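You operate a simulated robot arm through the tools that you are given. There is no shell and no other tool.

Carry out the task below with a simulated two-armed robot. There is one attempt and no reset: what you move stays moved.

JOB
Plug in the floor lamp and set its dimmer to mid.
Fine: use the socket by the black switch, off while the plug goes in; the lamp stays on.

It is judged by the outcome, as a careful person would: the job done as asked, and still so three seconds after it is handed in. It fails if anything else is knocked over, pushed out of place, dropped, spilled or broken.

ROBOT AND FRAMES
Two 7-joint arms with fingered hands on one trunk that stands fixed in place. Base frame: the origin is at the foot of the trunk, x ahead of it, y to its left, z up. Units: cm, degrees, N and s.
The left shoulder is at [11.8, 18.5, 104.4], the right one opposite. With the tool pointing down near the work surface each hand reaches from about 10 to 88 cm from the base axis, measured 20 degrees to its own side. Payload 4 kg a hand.
The tool frame of a hand sits at the grasp point between the pads (the TCP): z along the fingers, y along the line on which they close. The tips reach 2.6 cm beyond it. The gripper opens to 13.2 cm; its body begins 7.3 cm behind the TCP. The gripper is a hand of 3 fingers: y runs from the thumb to the fingers, the wrist lies at [0, 0, -22.4] in the tool frame.
Orientation is that of the tool frame in the base frame, as [roll, pitch, yaw] about the fixed x, y, z axes, in that order (R = Rz(yaw) Ry(pitch) Rx(roll)). With the fingers straight down and closing along the base's y, the tool's x points along the base's -x, its y along +y and its z along -z.

CONTROLS
- The arms move only by the tool jog_arm. It takes "left_targets", "right_targets" or both (then of equal length, played together; a hand with none holds still); each is a list of rows, each a list of 6 numbers: the turn, a rotation vector about the tool's x, y, z in degrees, then the shift along the tool's x, y, z in cm. In form: [[wx, wy, wz, tx, ty, tz], ...]. A call has 1 to 20 rows; each row shifts and turns the commanded pose from where the row before left it, along the tool's axes as they then stand. Rows are played at 5 a second. More than 5 cm and 8.6 degrees between two rows, and nothing of the call is played. A pose out of reach is approached as far as the arm can. The call stops where the force on the tool passes 40 N (or 10 N more than at its start, if that is more) or the arm is blocked; 0.2 s more then pass. In this call time passes only in rows, and 0.2 s behind the last. It gives the time, the measured TCP pose, the force on the tool (base axes), the opening and the grip force at its end, in the units of the frame above (readings bear some noise), with the torque about the TCP (base axes, N m) and any sound that the robot's microphone picked up.
- Cameras (640 x 400 px; columns grow to the right, rows downward): "scene" is now at [25.64, -5.86, 127.09]; the picture's right is [-0.49, -0.85, 0.17], its down [-0.47, 0.10, -0.88] and it looks along [0.73, -0.51, -0.45] (base axes); focal length 214 px, centre (320, 200). "left" rides on the left gripper at [-6.2, 0.3, -9.2] in its tool frame; the picture's right is [-0.05, -1.00, 0.00], its down [0.83, -0.04, -0.56] and it looks along [0.55, -0.03, 0.83] (tool axes); focal length 230 px, centre (320, 200). "right" rides on the right gripper at [6.2, 0.3, -9.2] in its tool frame; the picture's right is [-0.05, 1.00, 0.00], its down [-0.83, -0.04, -0.56] and it looks along [-0.55, -0.03, 0.83] (tool axes); focal length 230 px, centre (320, 200). There is no depth. A picture from a camera that has moved, and an enlarged one, comes with that camera's place and axes in the base frame and with its lens. The place of the scene camera against the robot may be out by one fixed shift of up to 1.8 cm in any direction.
- capture(camera): a new picture of that camera. No time passes.
- raise_lower(by): moves the trunk up (or, below 0, down) by that many cm; the arms and the scene camera ride with it, the base frame stays. It gives what a move gives, with no picture.
- move_fingers(finger1, finger2, thumb_bend, hand): sets how far each is bent, from 0 (flat) to 1 (curled in); at 0.3 the hand is open as for a grip, at 0.7 the pads meet at the TCP. One left out holds its place. A second passes; each finger stops where it meets its share of the squeeze, and holds until it gets a number again. It is the only way to open and close the hand. It gives what a move gives, with no picture; readings hold the bend of each and the force on the fingers (four entries, about 0 where the hand has none), thumb and palm.
- aim_head(pan, tilt): turns the head with the scene camera to pan (to the left, within 86 degrees either way) and tilt (down, from -29 to 69), counted from straight ahead of the robot (the tilt from the chest, where the trunk bows). It gives what a move gives.
- zoom(camera, box): a new picture of the part [left, top, right, bottom] of that camera's present view, enlarged. No time passes.
- hand_in(): hands the job in; it is judged then, once.

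Nothing tells you positions but the pictures and the camera data. Unless the task says otherwise, let go and move clear before handing in.

The tools are called after ">>>" as a command line: name --argument value ..., lists and objects as JSON in quotes. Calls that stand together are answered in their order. jog_arm: Moves the arms, as the interface text tells. Its arguments: {"type":"object","properties":{"left_targets":{"type":"array"},"right_targets":{"type":"array"}},"required":[]} The other tools are called the same way: raise_lower (by) moves the trunk up or down; move_fingers (finger1, finger2, thumb_bend, hand) moves the fingers one by one; aim_head (pan, tilt) turns the head that bears the scene camera; capture (camera) takes a picture; zoom (camera, box) takes an enlarged picture of a part of a camera's view; hand_in () hands the job in.

At the start:

```text
clock: 0.0
left_ee_pos: [48.87, -1.84, 117.96]
left_tcp_rot: [180.0, -0.1, -180.0]
left_force: [0.5, 0.2, 0.2]
left_wrist_torque: [0.02, -0.03, -0.01]
left_width: 13.19
left_grip_force: 0.0
left_shape: jaw
left_bend: [0.3, 0.3, 0.3]
left_finger forces: [0.1, 0.0, 0.1, 0.0, 0.1, 0.1]
right_ee_pos: [36.29, -44.74, 116.43]
right_tcp_rot: [180.0, 0.0, -180.0]
right_force: [0.8, 0.3, -0.5]
right_wrist_torque: [-0.03, 0.0, -0.01]
right_width: 13.23
right_grip_force: 0.1
right_shape: jaw
right_bend: [0.3, 0.3, 0.3]
right_finger forces: [0.1, 0.0, 0.0, 0.0, 0.1, 0.0]
trunk travel left (down, up): [-10.0, 36.2]
head pan, tilt (commanded): [-31.4, 10.5]
```

scene: 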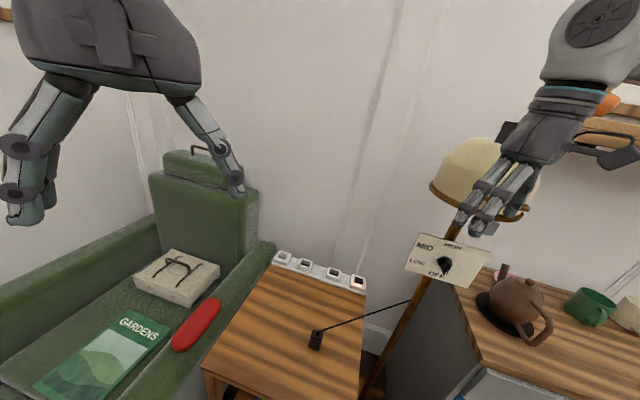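
right: 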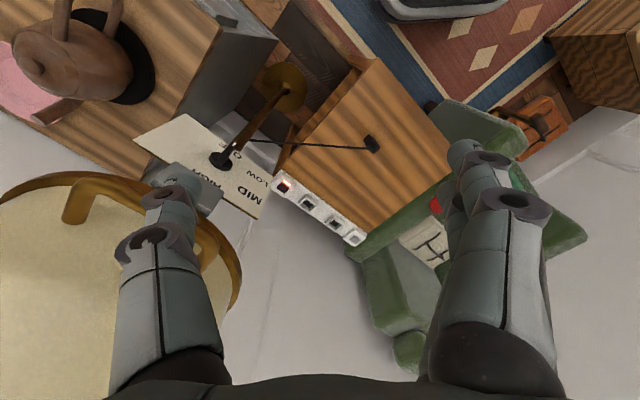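
left: 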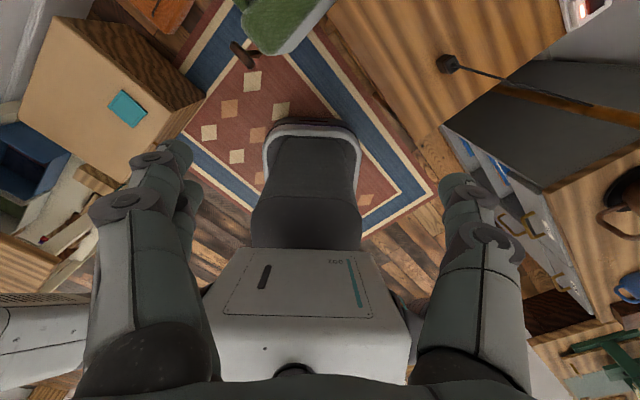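

I see an armchair, a wooden side table with a power strip at the back, a black plug on a cord on the table, and a lamp whose dimmer panel is in front of the pole. I'll look closer before I move anything.

>>> zoom --camera "scene" --box '[240, 220, 400, 320]'

>>> zoom --camera "scene" --box '[380, 200, 540, 300]'

>>> zoom --camera "right" --box '[240, 80, 440, 260]'

>>> zoom --camera "scene" --box '[270, 280, 400, 380]'

```text
4.00 times, centred on (320, 270) of scene
camera zoom: at [25.64, -5.86, 127.09], right [-0.49, -0.85, 0.17], down [-0.47, 0.1, -0.88], along [0.73, -0.51, -0.45], focal length 858 px, centre (320, -80)
```

zoom: 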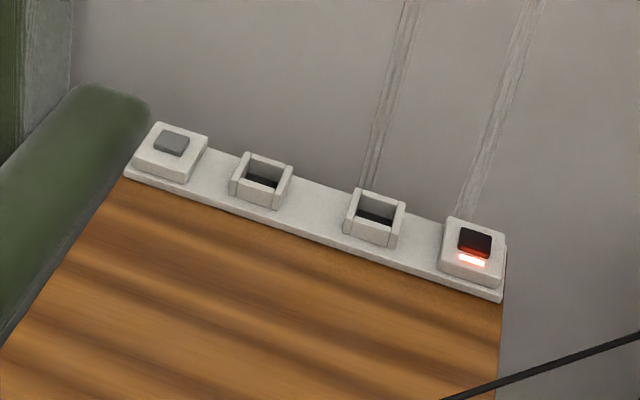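

```text
4.00 times, centred on (460, 250) of scene
camera zoom: at [25.64, -5.86, 127.09], right [-0.49, -0.85, 0.17], down [-0.47, 0.1, -0.88], along [0.73, -0.51, -0.45], focal length 858 px, centre (-240, 0)
```

zoom: 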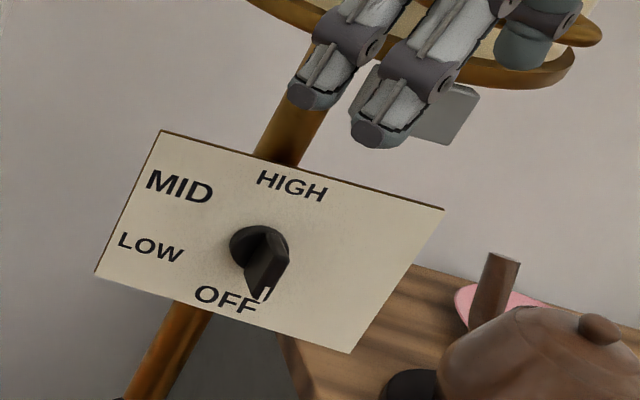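

```text
2.22 times, centred on (340, 170) of right
camera zoom: at [30.14, -44.51, 125.67], right [0.05, 1.0, 0.0], down [0.83, -0.04, 0.56], along [0.55, -0.03, -0.83], focal length 511 px, centre (276, 267)
```

zoom: 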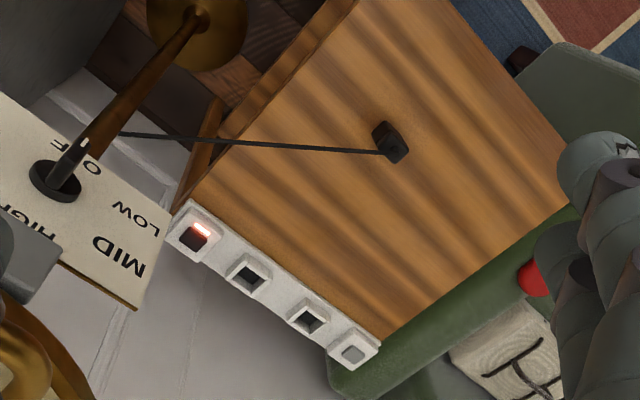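

```text
4.00 times, centred on (335, 330) of scene
camera zoom: at [25.64, -5.86, 127.09], right [-0.49, -0.85, 0.17], down [-0.47, 0.1, -0.88], along [0.73, -0.51, -0.45], focal length 858 px, centre (260, -320)
```

zoom: 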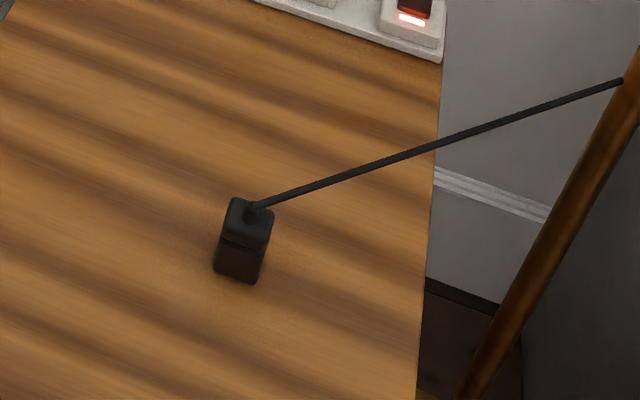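

The strip has a grey switch at the far-left end, two sockets, and a lit (on) black switch at the right end. The socket I want is therefore the right-hand one, next to the black switch. By triangulation the plug is near [52,-32,65], the socket near [72,-51,64], the switch near [64,-57.5,65] and the knob near [43.5,-60.7,93]. I need finer views of the lamp panel and the shade.

>>> zoom --camera "right" --box '[100, 60, 340, 240]'

>>> zoom --camera "scene" --box '[340, 120, 640, 320]'

>>> zoom --camera "right" --box '[270, 160, 370, 250]'

>>> aim_head --pan -45 --tilt 35

>>> capture --camera "scene"

```text
2.22 times, centred on (220, 150) of right
camera zoom: at [30.14, -44.51, 125.67], right [0.05, 1.0, 0.0], down [0.83, -0.04, 0.56], along [0.55, -0.03, -0.83], focal length 511 px, centre (542, 311)
```

zoom: 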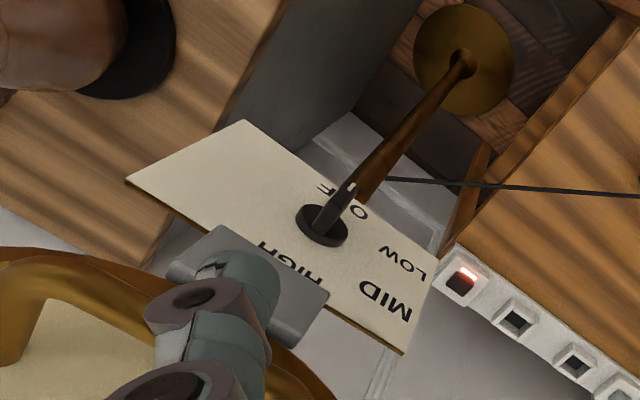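

```text
2.00 times, centred on (490, 220) of scene
camera zoom: at [25.64, -5.86, 127.09], right [-0.49, -0.85, 0.17], down [-0.47, 0.1, -0.88], along [0.73, -0.51, -0.45], focal length 429 px, centre (-20, 160)
```

zoom: 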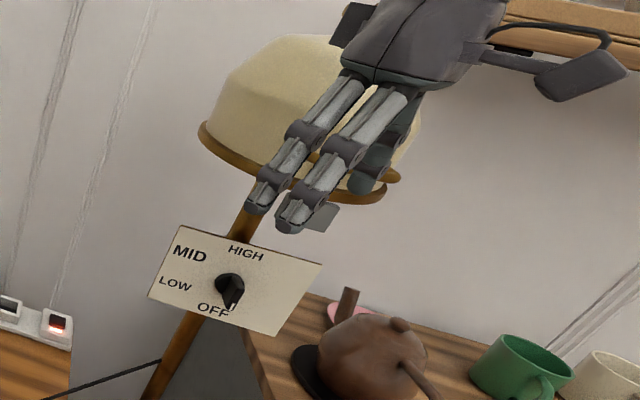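

```text
4.44 times, centred on (320, 205) of right
camera zoom: at [30.14, -44.51, 125.67], right [0.05, 1.0, 0.0], down [0.83, -0.04, 0.56], along [0.55, -0.03, -0.83], focal length 1022 px, centre (320, 178)
```

zoom: 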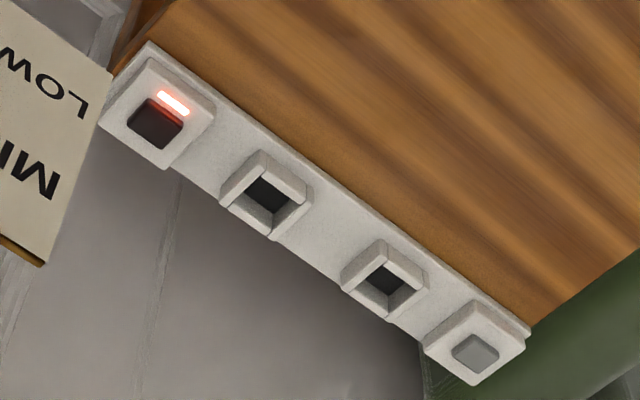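

```text
clock: 0.9
left_ee_pos: [48.82, -1.87, 117.93]
left_tcp_rot: [180.0, 0.1, 180.0]
left_force: [0.6, -0.1, 0.8]
left_wrist_torque: [-0.02, -0.01, -0.01]
left_width: 13.19
left_grip_force: 0.1
left_shape: jaw
left_bend: [0.3, 0.3, 0.3]
left_finger forces: [0.0, 0.0, 0.1, 0.0, 0.0, 0.0]
right_ee_pos: [36.33, -44.74, 116.39]
right_tcp_rot: [-180.0, -0.1, -180.0]
right_force: [0.7, -0.4, 0.3]
right_wrist_torque: [0.0, -0.02, 0.05]
right_width: 13.2
right_grip_force: 0.0
right_shape: jaw
right_bend: [0.3, 0.3, 0.3]
right_finger forces: [0.1, 0.1, 0.0, 0.0, 0.0, 0.0]
trunk travel left (down, up): [-10.0, 36.2]
head pan, tilt (commanded): [-45.0, 35.0]
```

```text
taken
camera scene: at [22.74, -7.24, 123.95], right [-0.67, -0.71, 0.23], down [-0.65, 0.41, -0.64], along [0.36, -0.58, -0.73], focal length 214 px, centre (320, 200)
```

scene: 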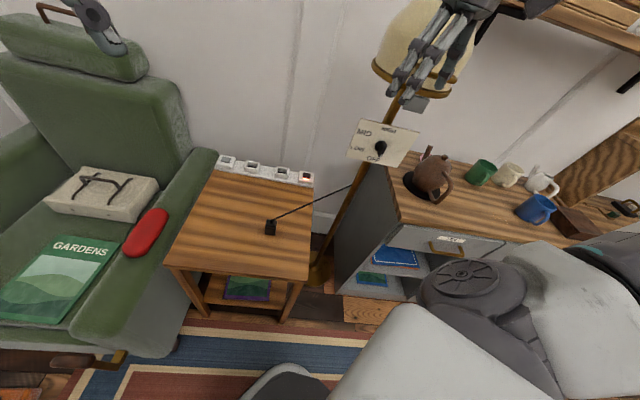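

The cabinet to the right holds mugs and a teapot, and the dimmer panel sits on the lamp pole. There is a grey plate near my right thumb that I can't identify yet, so I'll zoom in on it.

>>> zoom --camera "scene" --box '[340, 40, 500, 140]'

>>> zoom --camera "scene" --box '[330, 100, 450, 175]'

>>> zoom --camera "scene" --box '[200, 140, 330, 250]'

>>> zoom --camera "right" --box '[0, 150, 320, 400]'

```text
4.00 times, centred on (420, 90) of scene
camera zoom: at [22.74, -7.24, 123.95], right [-0.67, -0.71, 0.23], down [-0.65, 0.41, -0.64], along [0.36, -0.58, -0.73], focal length 858 px, centre (-80, 640)
```

zoom: 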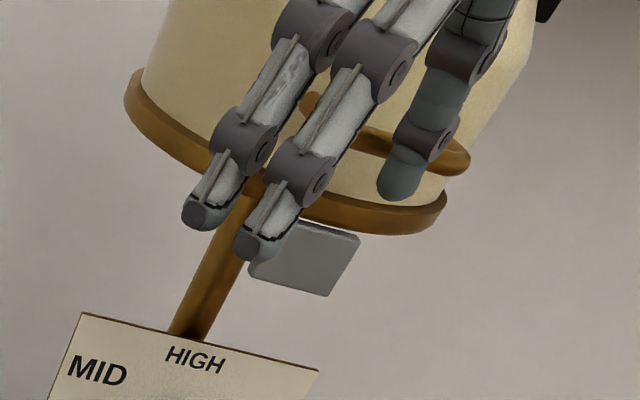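

```text
5.33 times, centred on (390, 138) of scene
camera zoom: at [22.74, -7.24, 123.95], right [-0.67, -0.71, 0.23], down [-0.65, 0.41, -0.64], along [0.36, -0.58, -0.73], focal length 1144 px, centre (-53, 533)
```

zoom: 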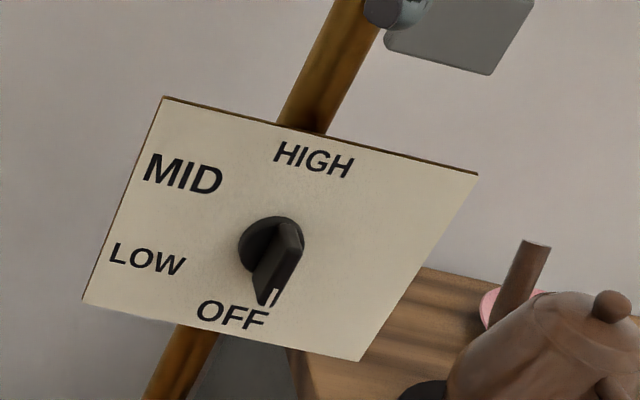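

```text
3.64 times, centred on (265, 195) of scene
camera zoom: at [22.74, -7.24, 123.95], right [-0.67, -0.71, 0.23], down [-0.65, 0.41, -0.64], along [0.36, -0.58, -0.73], focal length 780 px, centre (520, 218)
```

zoom: 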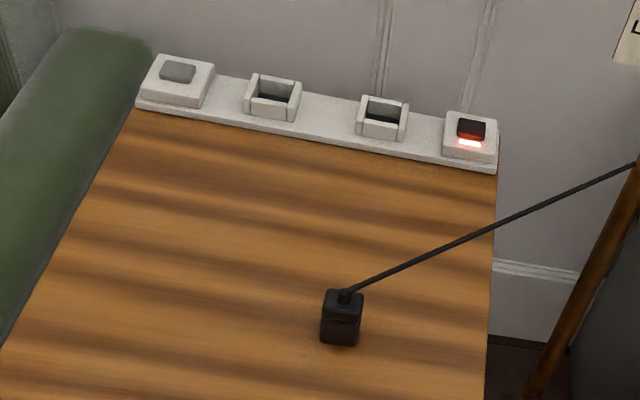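

```text
1.60 times, centred on (160, 275) of right
camera zoom: at [30.14, -44.51, 125.67], right [0.05, 1.0, 0.0], down [0.83, -0.04, 0.56], along [0.55, -0.03, -0.83], focal length 368 px, centre (576, 80)
```

zoom: 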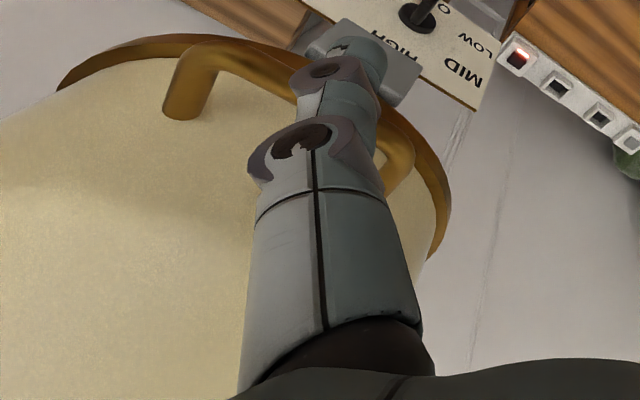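

The panel works out to be vertical, about 17x12 cm, centred near [43.5,-60.4,94] and facing (-0.71,0.70,0). The knob points down at OFF, and MID is up and to its left. First I'll move the right hand +y, away from the shade, and then over the table for a close look at the plug.

>>> jog_arm --right_targets '[[0, 0, 0, 0, 4, 0], [0, 0, 0, 0, 4, 0], [0, 0, 0, 0, 4, 0], [0, 0, 0, -1, 0, 4.5], [0, 0, 0, -1, 0, 4.5], [0, 0, 0, 0, 0, 4.5], [0, 0, 0, 0, 0, 4.5], [0, 0, 0, 0, 0, 4.5], [0, 0, 0, 0, 0, 4]]'

>>> capture --camera "right"

>>> capture --camera "scene"

```text
clock: 2.9
left_ee_pos: [49.06, -1.93, 118.0]
left_tcp_rot: [180.0, -0.1, 180.0]
left_force: [-0.3, -0.5, 0.3]
left_wrist_torque: [-0.01, 0.03, -0.01]
left_width: 13.17
left_grip_force: 0.0
left_shape: jaw
left_bend: [0.3, 0.3, 0.3]
left_finger forces: [0.1, 0.0, 0.0, 0.0, 0.0, 0.0]
right_ee_pos: [38.27, -32.76, 89.82]
right_tcp_rot: [179.9, 0.0, 180.0]
right_force: [-0.8, -0.4, -0.3]
right_wrist_torque: [0.01, 0.0, 0.01]
right_width: 13.21
right_grip_force: 0.1
right_shape: jaw
right_bend: [0.3, 0.3, 0.3]
right_finger forces: [0.0, 0.0, 0.1, 0.0, 0.0, 0.0]
trunk travel left (down, up): [-10.0, 36.2]
head pan, tilt (commanded): [-45.0, 35.0]
```

```text
taken
camera right: at [32.13, -32.55, 99.04], right [0.05, 1.0, 0.0], down [0.83, -0.04, 0.55], along [0.55, -0.03, -0.83], focal length 230 px, centre (320, 200)
```

right: 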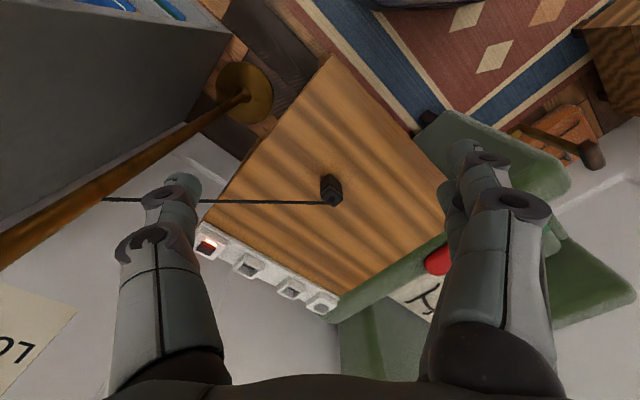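

```text
taken
camera scene: at [22.83, -7.27, 123.91], right [-0.67, -0.71, 0.23], down [-0.65, 0.41, -0.64], along [0.36, -0.58, -0.73], focal length 214 px, centre (320, 200)
```

scene: 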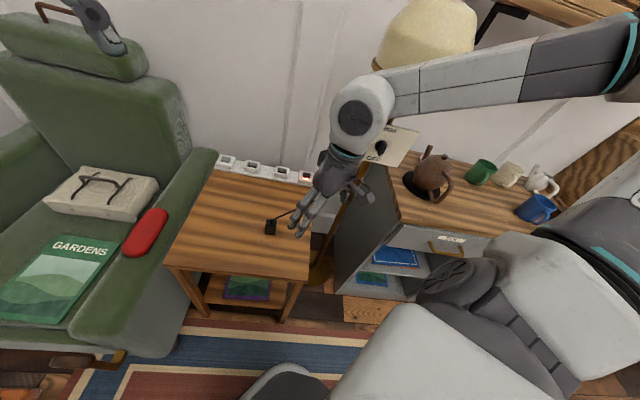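

The hand is now over the near side of the table with the plug in view. I'll zoom in on the plug and the strip.

>>> zoom --camera "right" --box '[290, 160, 370, 215]'

>>> zoom --camera "right" --box '[190, 210, 350, 320]'

>>> zoom --camera "scene" --box '[250, 200, 330, 250]'

>>> zoom --camera "scene" --box '[340, 0, 500, 180]'

```text
7.27 times, centred on (330, 188) of right
camera zoom: at [32.13, -32.55, 99.04], right [0.05, 1.0, 0.0], down [0.83, -0.04, 0.55], along [0.55, -0.03, -0.83], focal length 1673 px, centre (247, 291)
```

zoom: 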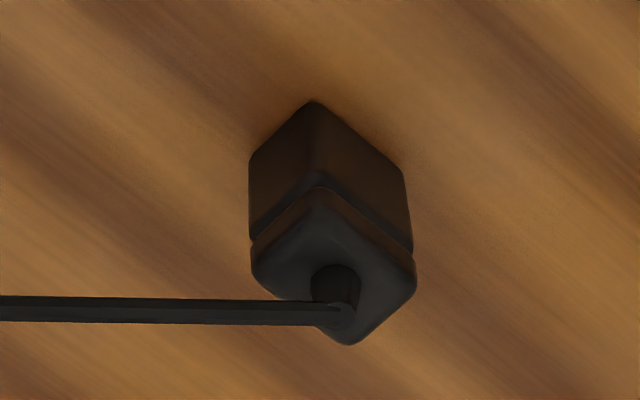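

```text
3.64 times, centred on (270, 265) of right
camera zoom: at [32.13, -32.55, 99.04], right [0.05, 1.0, 0.0], down [0.83, -0.04, 0.55], along [0.55, -0.03, -0.83], focal length 837 px, centre (502, -36)
```

zoom: 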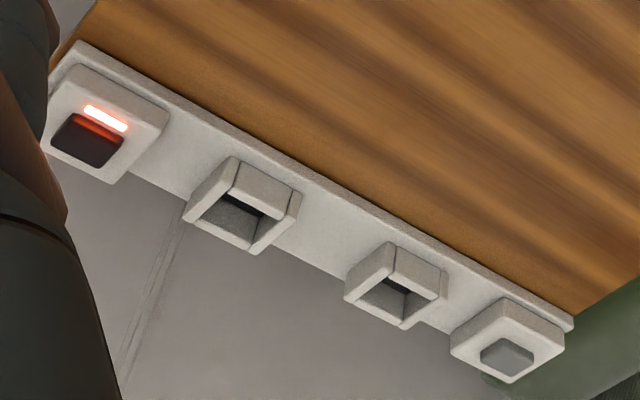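

```text
8.00 times, centred on (290, 225) of scene
camera zoom: at [22.83, -7.27, 123.91], right [-0.67, -0.71, 0.23], down [-0.65, 0.41, -0.64], along [0.36, -0.58, -0.73], focal length 1716 px, centre (560, 0)
```

zoom: 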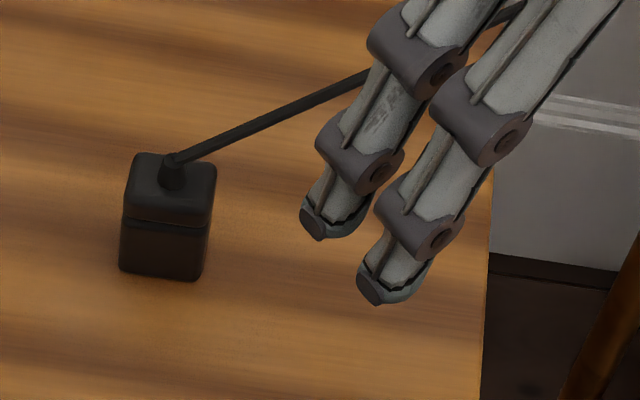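

```text
2.22 times, centred on (420, 90) of scene
camera zoom: at [22.83, -7.27, 123.91], right [-0.67, -0.71, 0.23], down [-0.65, 0.41, -0.64], along [0.36, -0.58, -0.73], focal length 477 px, centre (98, 444)
```

zoom: 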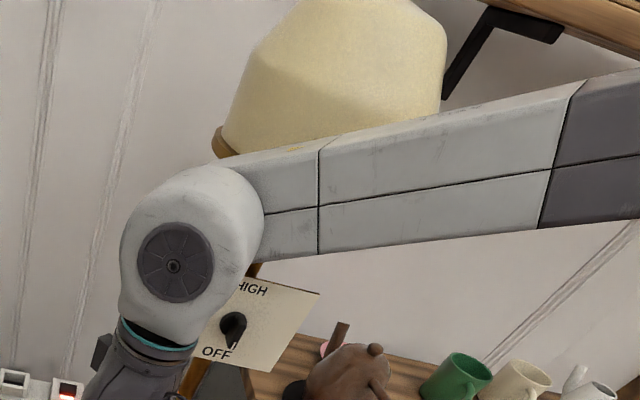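

The plug stands upright. It is about 3.1 x 2.2 x 4.5 cm and already aligned with the strip, with the cord leaving its top. I'll yaw the right hand about 44° to match the strip, then go over the table for a close view of the strip.

>>> jog_arm --right_targets '[[0, 0, 7.5, 0, 0, 0], [0, 0, 7.5, 0, 0, 0], [0, 0, 7.5, 0, 0, 0], [0, 0, 7.5, 0, 0, 0], [0, 0, 7.5, 0, 0, 0], [0, 0, 7.5, 0, 0, 0]]'

>>> capture --camera "scene"

>>> capture --camera "right"

```text
clock: 4.3
left_ee_pos: [48.83, -1.8, 118.0]
left_tcp_rot: [179.9, 0.0, 180.0]
left_force: [0.2, 0.0, 0.1]
left_wrist_torque: [0.0, 0.0, -0.03]
left_width: 13.2
left_grip_force: 0.1
left_shape: jaw
left_bend: [0.3, 0.3, 0.3]
left_finger forces: [0.0, 0.0, 0.2, 0.0, 0.1, 0.0]
right_ee_pos: [38.32, -32.81, 90.11]
right_tcp_rot: [180.0, 0.0, 134.8]
right_force: [0.2, 0.4, -1.2]
right_wrist_torque: [0.02, 0.0, 0.01]
right_width: 13.19
right_grip_force: 0.1
right_shape: jaw
right_bend: [0.3, 0.3, 0.3]
right_finger forces: [0.1, 0.1, 0.1, 0.0, 0.0, 0.1]
trunk travel left (down, up): [-10.0, 36.2]
head pan, tilt (commanded): [-45.0, 35.0]
```

```text
taken
camera scene: at [22.74, -7.25, 123.94], right [-0.67, -0.71, 0.23], down [-0.65, 0.41, -0.64], along [0.36, -0.58, -0.73], focal length 214 px, centre (320, 200)
```

scene: 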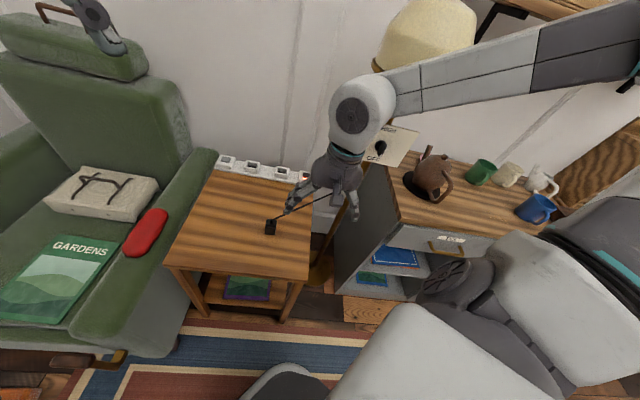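

```text
taken
camera right: at [34.2, -28.26, 99.19], right [0.74, 0.67, 0.0], down [0.56, -0.62, 0.56], along [0.37, -0.41, -0.83], focal length 230 px, centre (320, 200)
```

right: 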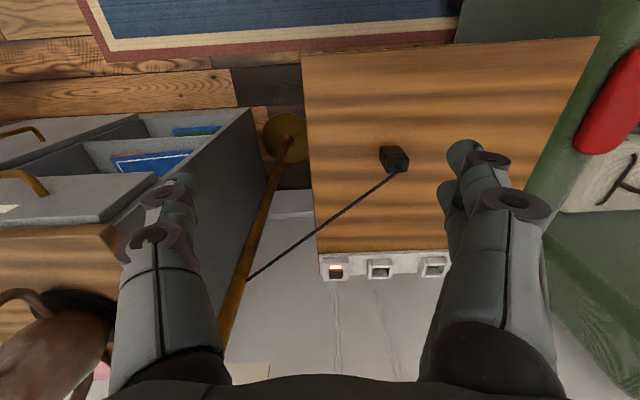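

The hand is now aligned with the table edges. I'll move toward the strip at height 90 for a closer look.

>>> jog_arm --right_targets '[[0, 0, 0, -4, 3, 0], [0, 0, 0, -4, 3, 0], [0, 0, 0, -4, 2, 0], [0, 0, 0, -4, 0, 0]]'

>>> capture --camera "scene"

>>> capture --camera "right"

```text
clock: 5.3
left_ee_pos: [48.93, -1.97, 118.0]
left_tcp_rot: [179.9, -0.1, -179.9]
left_force: [-0.1, 0.2, -0.2]
left_wrist_torque: [0.01, -0.02, -0.04]
left_width: 13.21
left_grip_force: 0.2
left_shape: jaw
left_bend: [0.3, 0.3, 0.3]
left_finger forces: [0.1, 0.0, 0.1, 0.1, 0.1, 0.0]
right_ee_pos: [55.68, -38.49, 89.93]
right_tcp_rot: [-180.0, -0.1, 135.0]
right_force: [0.6, 1.0, 0.2]
right_wrist_torque: [0.01, -0.01, 0.0]
right_width: 13.19
right_grip_force: 0.0
right_shape: jaw
right_bend: [0.3, 0.3, 0.3]
right_finger forces: [0.1, 0.0, 0.0, 0.0, 0.0, 0.0]
trunk travel left (down, up): [-10.0, 36.2]
head pan, tilt (commanded): [-45.0, 35.0]
```

```text
taken
camera scene: at [22.83, -7.31, 123.91], right [-0.67, -0.71, 0.23], down [-0.65, 0.41, -0.64], along [0.36, -0.58, -0.73], focal length 214 px, centre (320, 200)
```

scene: 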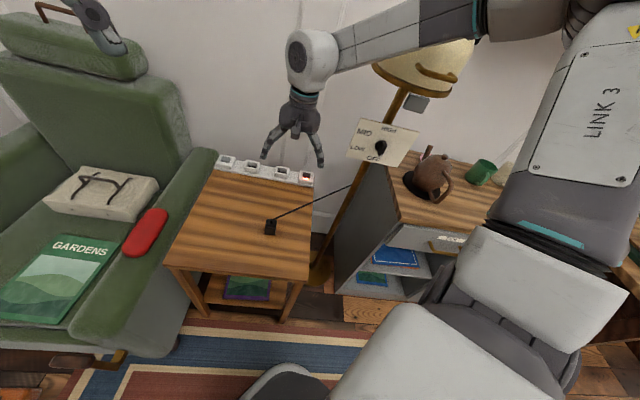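

```text
taken
camera right: at [51.51, -33.97, 99.2], right [0.74, 0.67, 0.0], down [0.56, -0.62, 0.55], along [0.37, -0.41, -0.83], focal length 230 px, centre (320, 200)
```

right: 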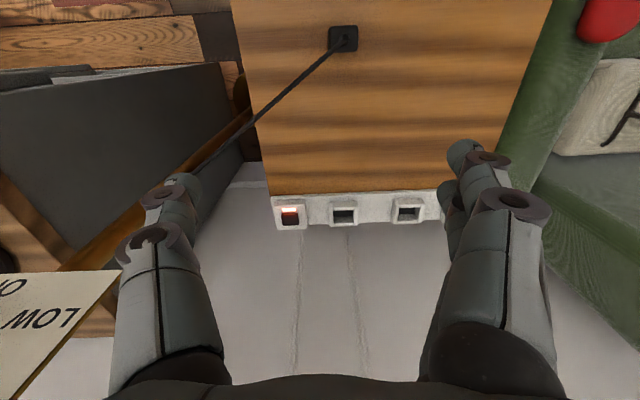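

At this height I can see the strip clearly. I'll zoom in to measure the sockets, the switch and the panel from here.

>>> zoom --camera "right" --box '[265, 180, 425, 260]'

>>> zoom --camera "right" --box '[310, 10, 380, 60]'

>>> zoom --camera "scene" --box '[250, 0, 490, 190]'

>>> zoom --camera "scene" --box '[200, 140, 340, 240]'

```text
4.00 times, centred on (345, 220) of right
camera zoom: at [51.51, -33.97, 99.2], right [0.74, 0.67, 0.0], down [0.56, -0.62, 0.55], along [0.37, -0.41, -0.83], focal length 920 px, centre (220, 120)
```

zoom: 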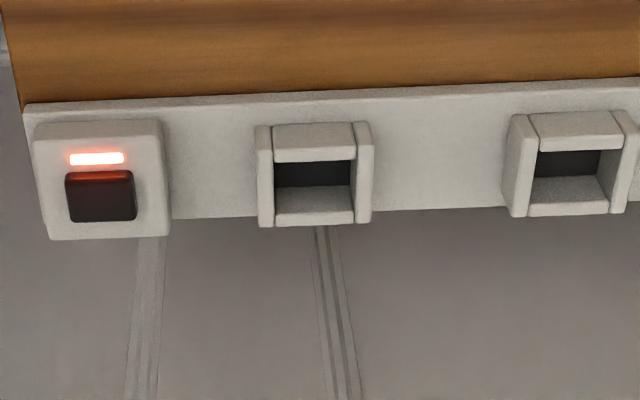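

```text
8.00 times, centred on (345, 35) of right
camera zoom: at [51.51, -33.97, 99.2], right [0.74, 0.67, 0.0], down [0.56, -0.62, 0.55], along [0.37, -0.41, -0.83], focal length 1841 px, centre (120, 1520)
```

zoom: 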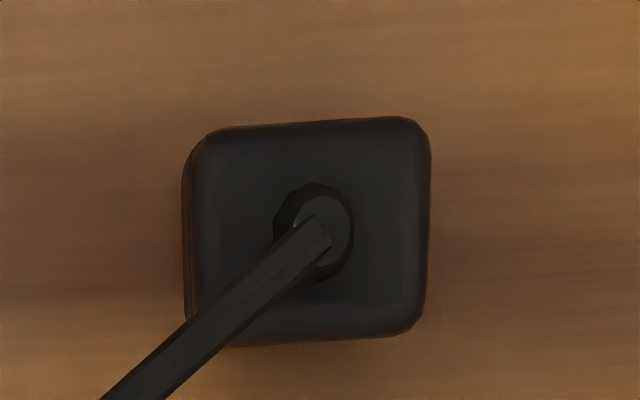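

```text
2.11 times, centred on (370, 95) of scene
camera zoom: at [22.83, -7.31, 123.91], right [-0.67, -0.71, 0.23], down [-0.65, 0.41, -0.64], along [0.36, -0.58, -0.73], focal length 452 px, centre (215, 421)
```

zoom: 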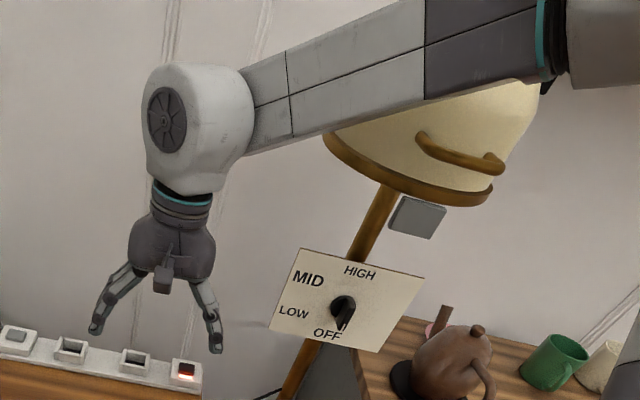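

```text
4.00 times, centred on (270, 190) of scene
camera zoom: at [22.83, -7.31, 123.91], right [-0.67, -0.71, 0.23], down [-0.65, 0.41, -0.64], along [0.36, -0.58, -0.73], focal length 858 px, centre (520, 240)
```

zoom: 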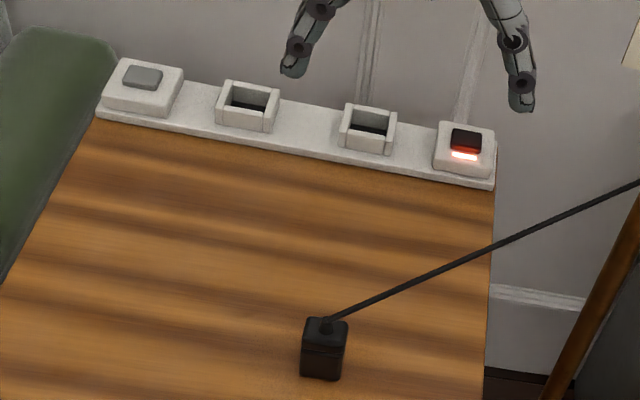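

The strip runs exactly at 45° in base axes. I take socket 1 to be near [71.6,-50.0], the black rocker near [65,-57.3,66], and the plug at [53.0,-31.6] with its top at z about 67. To press one small switch I'll shape the hand as a single poking digit. Here in free space I'll curl the two fingers and look at the result.

>>> move_fingers --hand "right" --finger1 1.0 --finger2 1.0 --thumb_bend 0.4

>>> capture --camera "right"

>>> zoom --camera "scene" --box '[230, 60, 370, 180]'

```text
clock: 6.3
left_ee_pos: [48.85, -1.86, 117.93]
left_tcp_rot: [-180.0, -0.1, 179.9]
left_force: [0.1, 0.2, -0.2]
left_wrist_torque: [-0.01, 0.01, 0.04]
left_width: 13.2
left_grip_force: 0.0
left_shape: jaw
left_bend: [0.3, 0.3, 0.3]
left_finger forces: [0.0, 0.0, 0.0, 0.0, 0.0, 0.0]
right_ee_pos: [55.56, -38.51, 90.07]
right_tcp_rot: [180.0, -0.1, 134.9]
right_force: [0.0, -0.7, -0.8]
right_wrist_torque: [-0.03, 0.01, 0.0]
right_width: 5.08
right_grip_force: 0.1
right_shape: fingers
right_bend: [1.0, 1.0, 0.4]
right_finger forces: [0.0, 0.0, 0.0, 0.0, 0.0, 0.0]
trunk travel left (down, up): [-10.0, 36.2]
head pan, tilt (commanded): [-45.0, 35.0]
```

```text
taken
camera right: at [51.42, -33.91, 99.27], right [0.74, 0.67, 0.0], down [0.56, -0.62, 0.56], along [0.37, -0.41, -0.83], focal length 230 px, centre (320, 200)
```

right: 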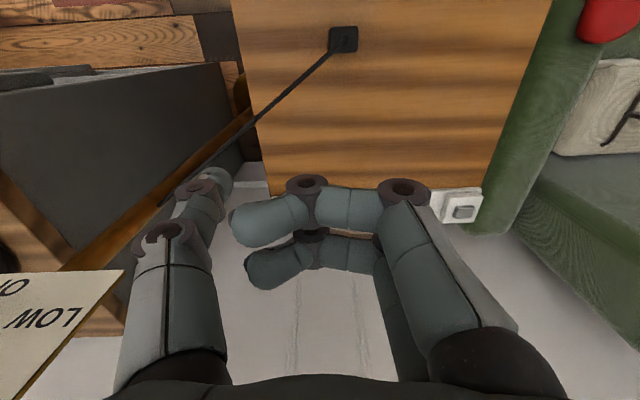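

```text
3.33 times, centred on (300, 120) of scene
camera zoom: at [22.76, -7.25, 123.93], right [-0.67, -0.71, 0.23], down [-0.65, 0.41, -0.64], along [0.36, -0.58, -0.73], focal length 715 px, centre (387, 467)
```

zoom: 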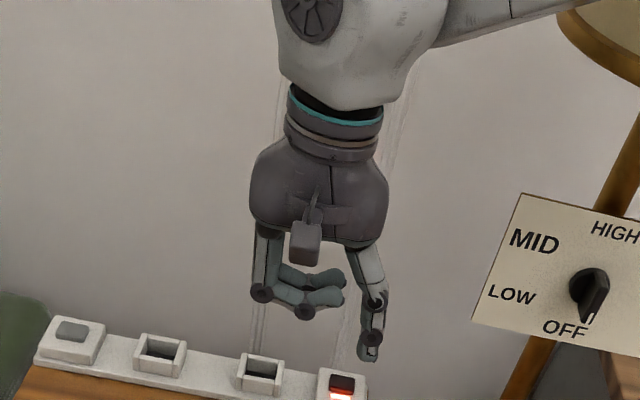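

With the fingers curled, only the thumb sticks out, with its tip about 6 cm to the -y side and 2.7 cm past the TCP. I'll tilt the hand 30° so the wrist leans away from the wall, then move toward the switch and check clearances.

>>> jog_arm --right_targets '[[0, -7.5, 0, 0, 0, 0], [0, -7.5, 0, 0, 0, 0], [0, -7.5, 0, 0, 0, 0], [0, -7.5, 0, 0, 0, 0], [0, 0, 0, -3, 0, 3], [0, 0, 0, -3, 0, 3], [0, 0, 0, -3, 0, 3]]'

>>> capture --camera "scene"

>>> capture --camera "right"

```text
clock: 7.9
left_ee_pos: [48.97, -1.95, 118.03]
left_tcp_rot: [180.0, -0.2, -179.9]
left_force: [0.5, 0.3, -0.4]
left_wrist_torque: [0.03, -0.01, 0.02]
left_width: 13.18
left_grip_force: 0.0
left_shape: jaw
left_bend: [0.3, 0.3, 0.3]
left_finger forces: [0.0, 0.0, 0.0, 0.0, 0.0, 0.0]
right_ee_pos: [64.58, -48.89, 88.2]
right_tcp_rot: [180.0, 30.0, 135.0]
right_force: [0.1, -0.2, 0.5]
right_wrist_torque: [0.02, 0.05, 0.04]
right_width: 5.06
right_grip_force: 0.1
right_shape: fingers
right_bend: [1.0, 1.0, 0.4]
right_finger forces: [0.0, 0.0, 0.0, 0.0, 0.0, 0.1]
right hand out of reach, approached as far as the arm can: row 4
trunk travel left (down, up): [-10.0, 36.2]
head pan, tilt (commanded): [-45.0, 35.0]
```

```text
taken
camera scene: at [22.83, -7.34, 123.91], right [-0.67, -0.71, 0.23], down [-0.65, 0.41, -0.64], along [0.36, -0.58, -0.73], focal length 214 px, centre (320, 200)
```

scene: 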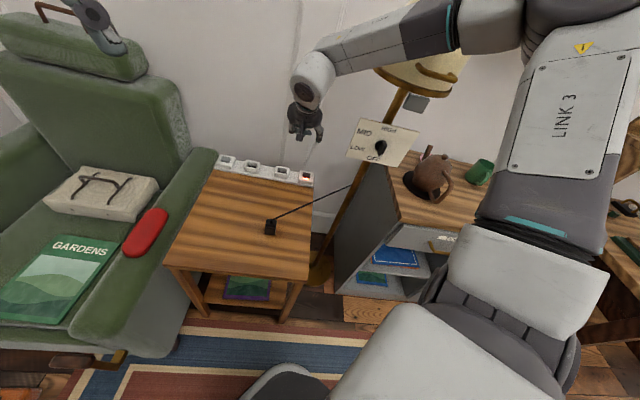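

```text
taken
camera right: at [57.72, -41.77, 93.05], right [0.74, 0.67, 0.03], down [0.28, -0.34, 0.9], along [0.61, -0.65, -0.44], focal length 230 px, centre (320, 200)
```

right: 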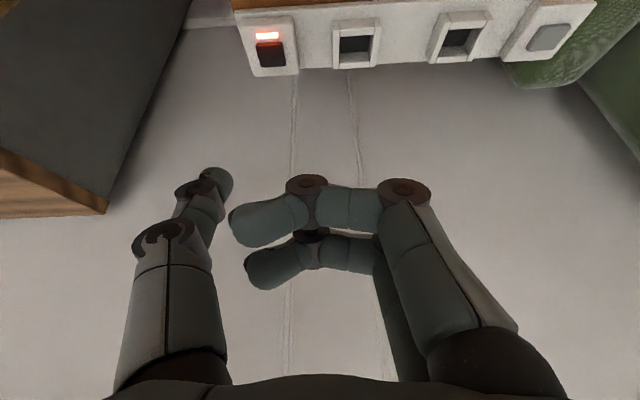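

The tilted hand is clear of the panel and shade. I'll zoom in on the switch from this lower angle.

>>> zoom --camera "right" --box '[230, 0, 400, 100]'

>>> zoom --camera "scene" --box '[260, 60, 400, 190]'

```text
3.76 times, centred on (315, 50) of right
camera zoom: at [57.72, -41.77, 93.05], right [0.74, 0.67, 0.03], down [0.28, -0.34, 0.9], along [0.61, -0.65, -0.44], focal length 866 px, centre (339, 765)
```

zoom: 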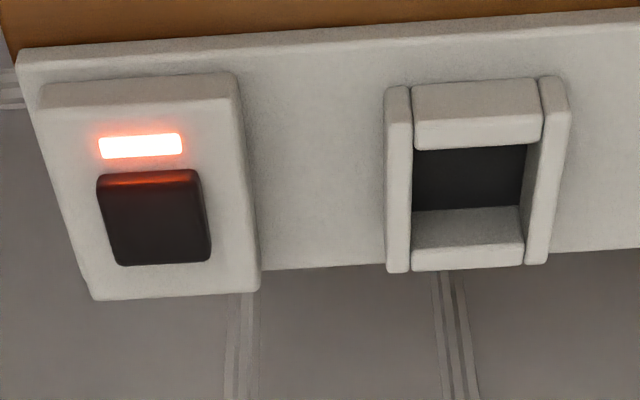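

```text
3.08 times, centred on (330, 125) of scene
camera zoom: at [22.83, -7.34, 123.91], right [-0.67, -0.71, 0.23], down [-0.65, 0.41, -0.64], along [0.36, -0.58, -0.73], focal length 660 px, centre (289, 431)
```

zoom: 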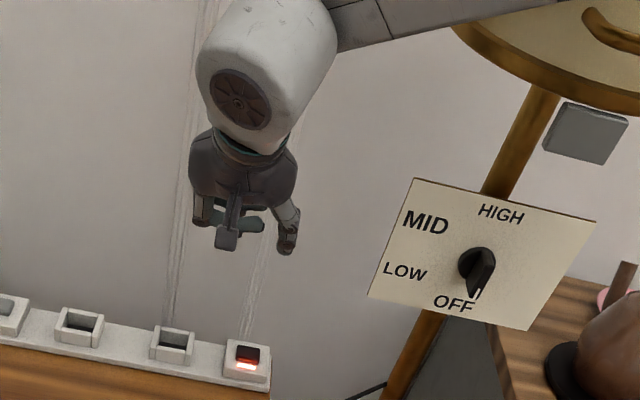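

It's a push button (black, 3 cm square) with a separate red "on" lamp beside it, and its top centre is near [64.8,-56.9,66.5]. I'll bring the thumb tip to about 5 cm above it and check the alignment.

>>> jog_arm --right_targets '[[0, 0, 0, 0.9, 0.12, 3.8], [0, 0, 0, 0.9, 0.12, 3.8], [0, 0, 0, 0.9, 0.12, 3.8], [0, 0, 0, 0.9, 0.12, 3.5]]'

>>> capture --camera "scene"

>>> capture --camera "right"

>>> zoom --camera "scene" --box '[250, 100, 350, 200]'

```text
clock: 8.9
left_ee_pos: [49.04, -1.8, 117.88]
left_tcp_rot: [179.9, -0.1, -180.0]
left_force: [-0.1, 0.1, -0.2]
left_wrist_torque: [0.03, 0.01, -0.02]
left_width: 13.19
left_grip_force: 0.1
left_shape: jaw
left_bend: [0.3, 0.3, 0.3]
left_finger forces: [0.0, 0.0, 0.1, 0.0, 0.0, 0.0]
right_ee_pos: [67.96, -51.75, 73.12]
right_tcp_rot: [-179.9, 29.9, 134.9]
right_force: [-0.6, -0.2, 0.1]
right_wrist_torque: [0.02, 0.01, 0.0]
right_width: 5.09
right_grip_force: 0.0
right_shape: fingers
right_bend: [1.0, 1.0, 0.4]
right_finger forces: [0.0, 0.0, 0.1, 0.0, 0.0, 0.0]
trunk travel left (down, up): [-10.0, 36.2]
head pan, tilt (commanded): [-45.0, 35.0]
```

```text
taken
camera scene: at [22.9, -7.31, 123.88], right [-0.67, -0.71, 0.23], down [-0.65, 0.41, -0.64], along [0.36, -0.58, -0.73], focal length 214 px, centre (320, 200)
```

scene: 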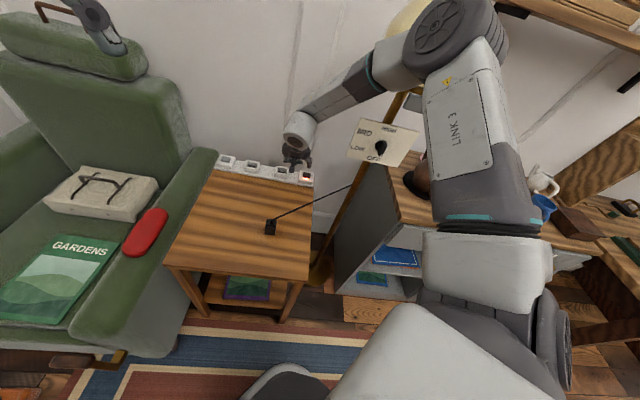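

```text
taken
camera right: at [61.14, -44.44, 78.11], right [0.74, 0.67, 0.02], down [0.28, -0.34, 0.9], along [0.61, -0.65, -0.44], focal length 230 px, centre (320, 200)
```

right: 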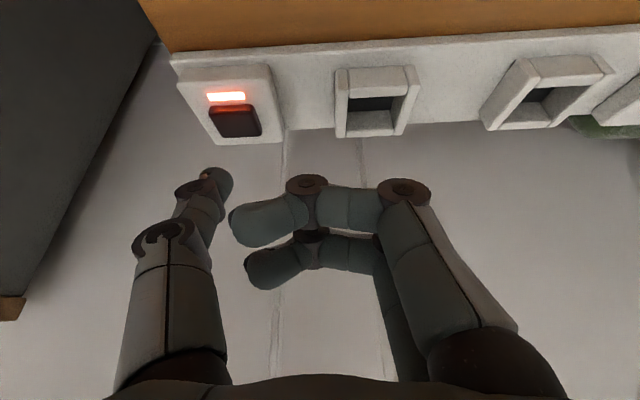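

```text
4.00 times, centred on (300, 150) of scene
camera zoom: at [22.9, -7.31, 123.88], right [-0.67, -0.71, 0.23], down [-0.65, 0.41, -0.64], along [0.36, -0.58, -0.73], focal length 858 px, centre (400, 400)
```

zoom: 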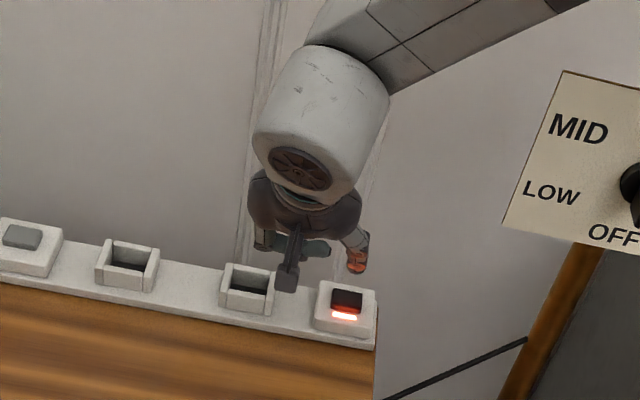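

The thumb tip is directly above the button, and the red glow shows on it. I'll lower it straight down in small steps.

>>> jog_arm --right_targets '[[0, 0, 0, 1.5, 0, 2.6], [0, 0, 0, 0.25, 0, 0.43]]'

>>> capture --camera "right"

>>> zoom --camera "scene" --box '[250, 120, 350, 200]'

```text
clock: 9.5
left_ee_pos: [48.84, -1.79, 117.98]
left_tcp_rot: [-179.9, 0.0, -179.9]
left_force: [-1.0, 0.6, 0.0]
left_wrist_torque: [-0.03, 0.01, 0.01]
left_width: 13.19
left_grip_force: 0.0
left_shape: jaw
left_bend: [0.3, 0.3, 0.3]
left_finger forces: [0.0, 0.1, 0.0, 0.0, 0.0, 0.0]
right_ee_pos: [67.87, -51.77, 70.01]
right_tcp_rot: [-179.9, 30.0, 135.0]
right_force: [0.3, -0.3, -0.7]
right_wrist_torque: [0.0, 0.0, -0.01]
right_width: 5.07
right_grip_force: 0.1
right_shape: fingers
right_bend: [1.0, 1.0, 0.4]
right_finger forces: [0.0, 0.0, 0.0, 0.0, 0.0, 0.0]
trunk travel left (down, up): [-10.0, 36.2]
head pan, tilt (commanded): [-45.0, 35.0]
```

```text
taken
camera right: at [61.05, -44.44, 74.88], right [0.74, 0.67, 0.03], down [0.28, -0.34, 0.9], along [0.61, -0.65, -0.44], focal length 230 px, centre (320, 200)
```

right: 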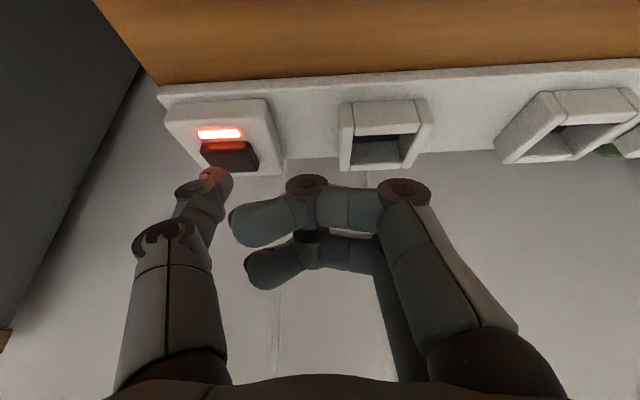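

```text
5.00 times, centred on (300, 160) of scene
camera zoom: at [22.71, -7.22, 123.95], right [-0.67, -0.71, 0.23], down [-0.65, 0.41, -0.64], along [0.36, -0.58, -0.73], focal length 1072 px, centre (420, 400)
```

zoom: 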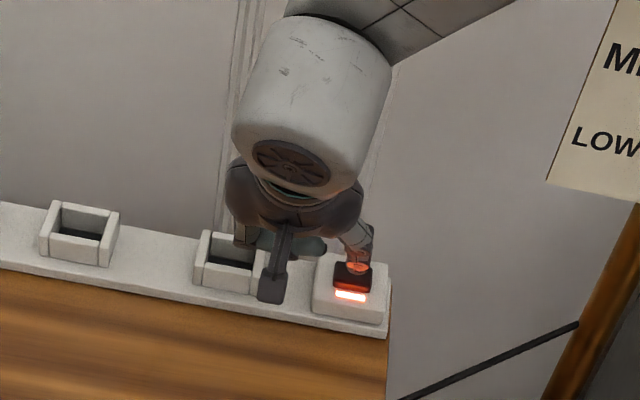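

The tip is about 1 cm above the button, so I'll continue down gently.

>>> jog_arm --right_targets '[[0, 0, 0, 0.3, 0.2, 0.43], [0, 0, 0, 0.25, 0, 0.43]]'

>>> capture --camera "right"

```text
clock: 10.1
left_ee_pos: [48.87, -1.94, 117.89]
left_tcp_rot: [180.0, 0.0, -180.0]
left_force: [0.1, -0.9, 0.3]
left_wrist_torque: [0.01, 0.0, 0.02]
left_width: 13.19
left_grip_force: 0.1
left_shape: jaw
left_bend: [0.3, 0.3, 0.3]
left_finger forces: [0.0, 0.0, 0.1, 0.0, 0.1, 0.0]
right_ee_pos: [68.1, -51.37, 69.04]
right_tcp_rot: [180.0, 30.1, 135.0]
right_force: [0.1, -1.9, 0.0]
right_wrist_torque: [0.01, 0.0, -0.01]
right_width: 5.05
right_grip_force: 0.1
right_shape: fingers
right_bend: [1.0, 1.0, 0.4]
right_finger forces: [0.1, 0.1, 0.0, 0.0, 0.0, 0.0]
trunk travel left (down, up): [-10.0, 36.2]
head pan, tilt (commanded): [-45.0, 35.0]
```

```text
taken
camera right: at [61.2, -44.18, 73.89], right [0.74, 0.67, 0.03], down [0.28, -0.34, 0.9], along [0.61, -0.65, -0.44], focal length 230 px, centre (320, 200)
```

right: 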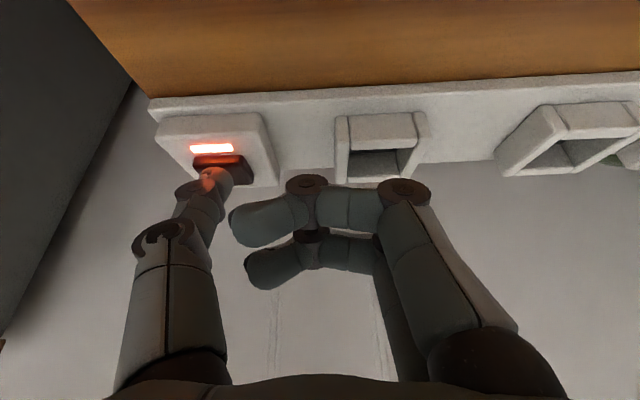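

>>> jog_arm --right_targets '[[0, 0, 0, 0.2, 0, 0.35]]'

>>> zoom --camera "right" --box '[140, 80, 300, 220]'

```text
clock: 10.5
left_ee_pos: [48.87, -1.87, 117.97]
left_tcp_rot: [180.0, 0.1, 180.0]
left_force: [0.8, 0.6, 0.5]
left_wrist_torque: [0.02, 0.0, -0.01]
left_width: 13.21
left_grip_force: 0.0
left_shape: jaw
left_bend: [0.3, 0.3, 0.3]
left_finger forces: [0.1, 0.0, 0.0, 0.0, 0.1, 0.0]
right_ee_pos: [68.08, -51.41, 68.56]
right_tcp_rot: [180.0, 30.0, 135.0]
right_force: [-0.5, 0.6, 0.5]
right_wrist_torque: [-0.01, 0.0, -0.03]
right_width: 5.09
right_grip_force: 0.1
right_shape: fingers
right_bend: [1.0, 1.0, 0.4]
right_finger forces: [0.0, 0.1, 0.0, 0.0, 0.0, 0.0]
trunk travel left (down, up): [-10.0, 36.2]
head pan, tilt (commanded): [-45.0, 35.0]
```

```text
2.86 times, centred on (220, 150) of right
camera zoom: at [61.23, -44.19, 73.53], right [0.74, 0.67, 0.03], down [0.28, -0.34, 0.9], along [0.61, -0.65, -0.44], focal length 657 px, centre (606, 343)
```

zoom: 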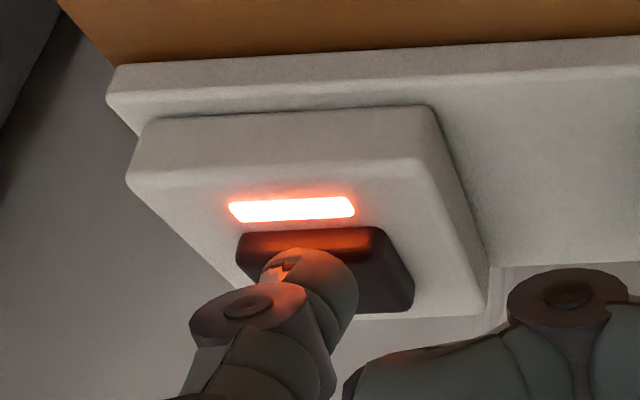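

The tip looks close to the button's room-side edge. I'll shift it about 1 cm toward the wall and then continue down.

>>> jog_arm --right_targets '[[0, 0, 0, -0.866, 0, 0.5], [0, 0, 0, 0.15, 0, 0.26]]'

>>> zoom --camera "right" --box '[140, 80, 300, 220]'

>>> zoom --camera "scene" --box '[280, 150, 340, 195]'

```text
clock: 11.1
left_ee_pos: [48.74, -1.82, 118.03]
left_tcp_rot: [-180.0, 0.0, 179.9]
left_force: [0.5, -0.1, 0.0]
left_wrist_torque: [-0.01, -0.05, 0.0]
left_width: 13.18
left_grip_force: 0.0
left_shape: jaw
left_bend: [0.3, 0.3, 0.3]
left_finger forces: [0.0, 0.0, 0.0, 0.0, 0.0, 0.0]
right_ee_pos: [68.52, -52.22, 68.48]
right_tcp_rot: [179.9, 30.1, 134.9]
right_force: [-0.1, 1.1, 2.0]
right_wrist_torque: [-0.09, 0.04, 0.01]
right_width: 5.11
right_grip_force: 1.5
right_shape: fingers
right_bend: [1.0, 1.0, 0.4]
right_finger forces: [0.1, 0.0, 0.0, 0.0, 2.1, 0.0]
trunk travel left (down, up): [-10.0, 36.2]
head pan, tilt (commanded): [-45.0, 35.0]
heard: click
```

```text
2.86 times, centred on (220, 150) of right
camera zoom: at [61.73, -44.98, 73.33], right [0.74, 0.67, 0.03], down [0.28, -0.34, 0.9], along [0.61, -0.65, -0.44], focal length 657 px, centre (606, 343)
```

zoom: 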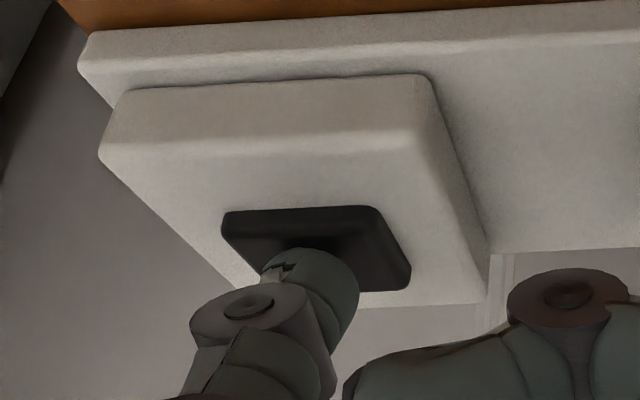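

```text
8.89 times, centred on (310, 172) of scene
camera zoom: at [22.59, -7.2, 123.98], right [-0.67, -0.71, 0.23], down [-0.65, 0.41, -0.64], along [0.36, -0.58, -0.73], focal length 1906 px, centre (409, 444)
```

zoom: 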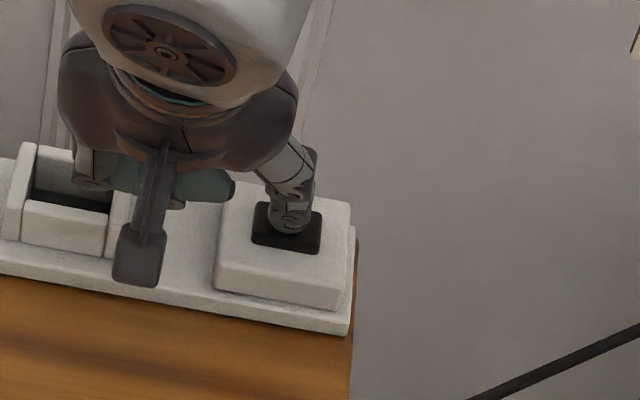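

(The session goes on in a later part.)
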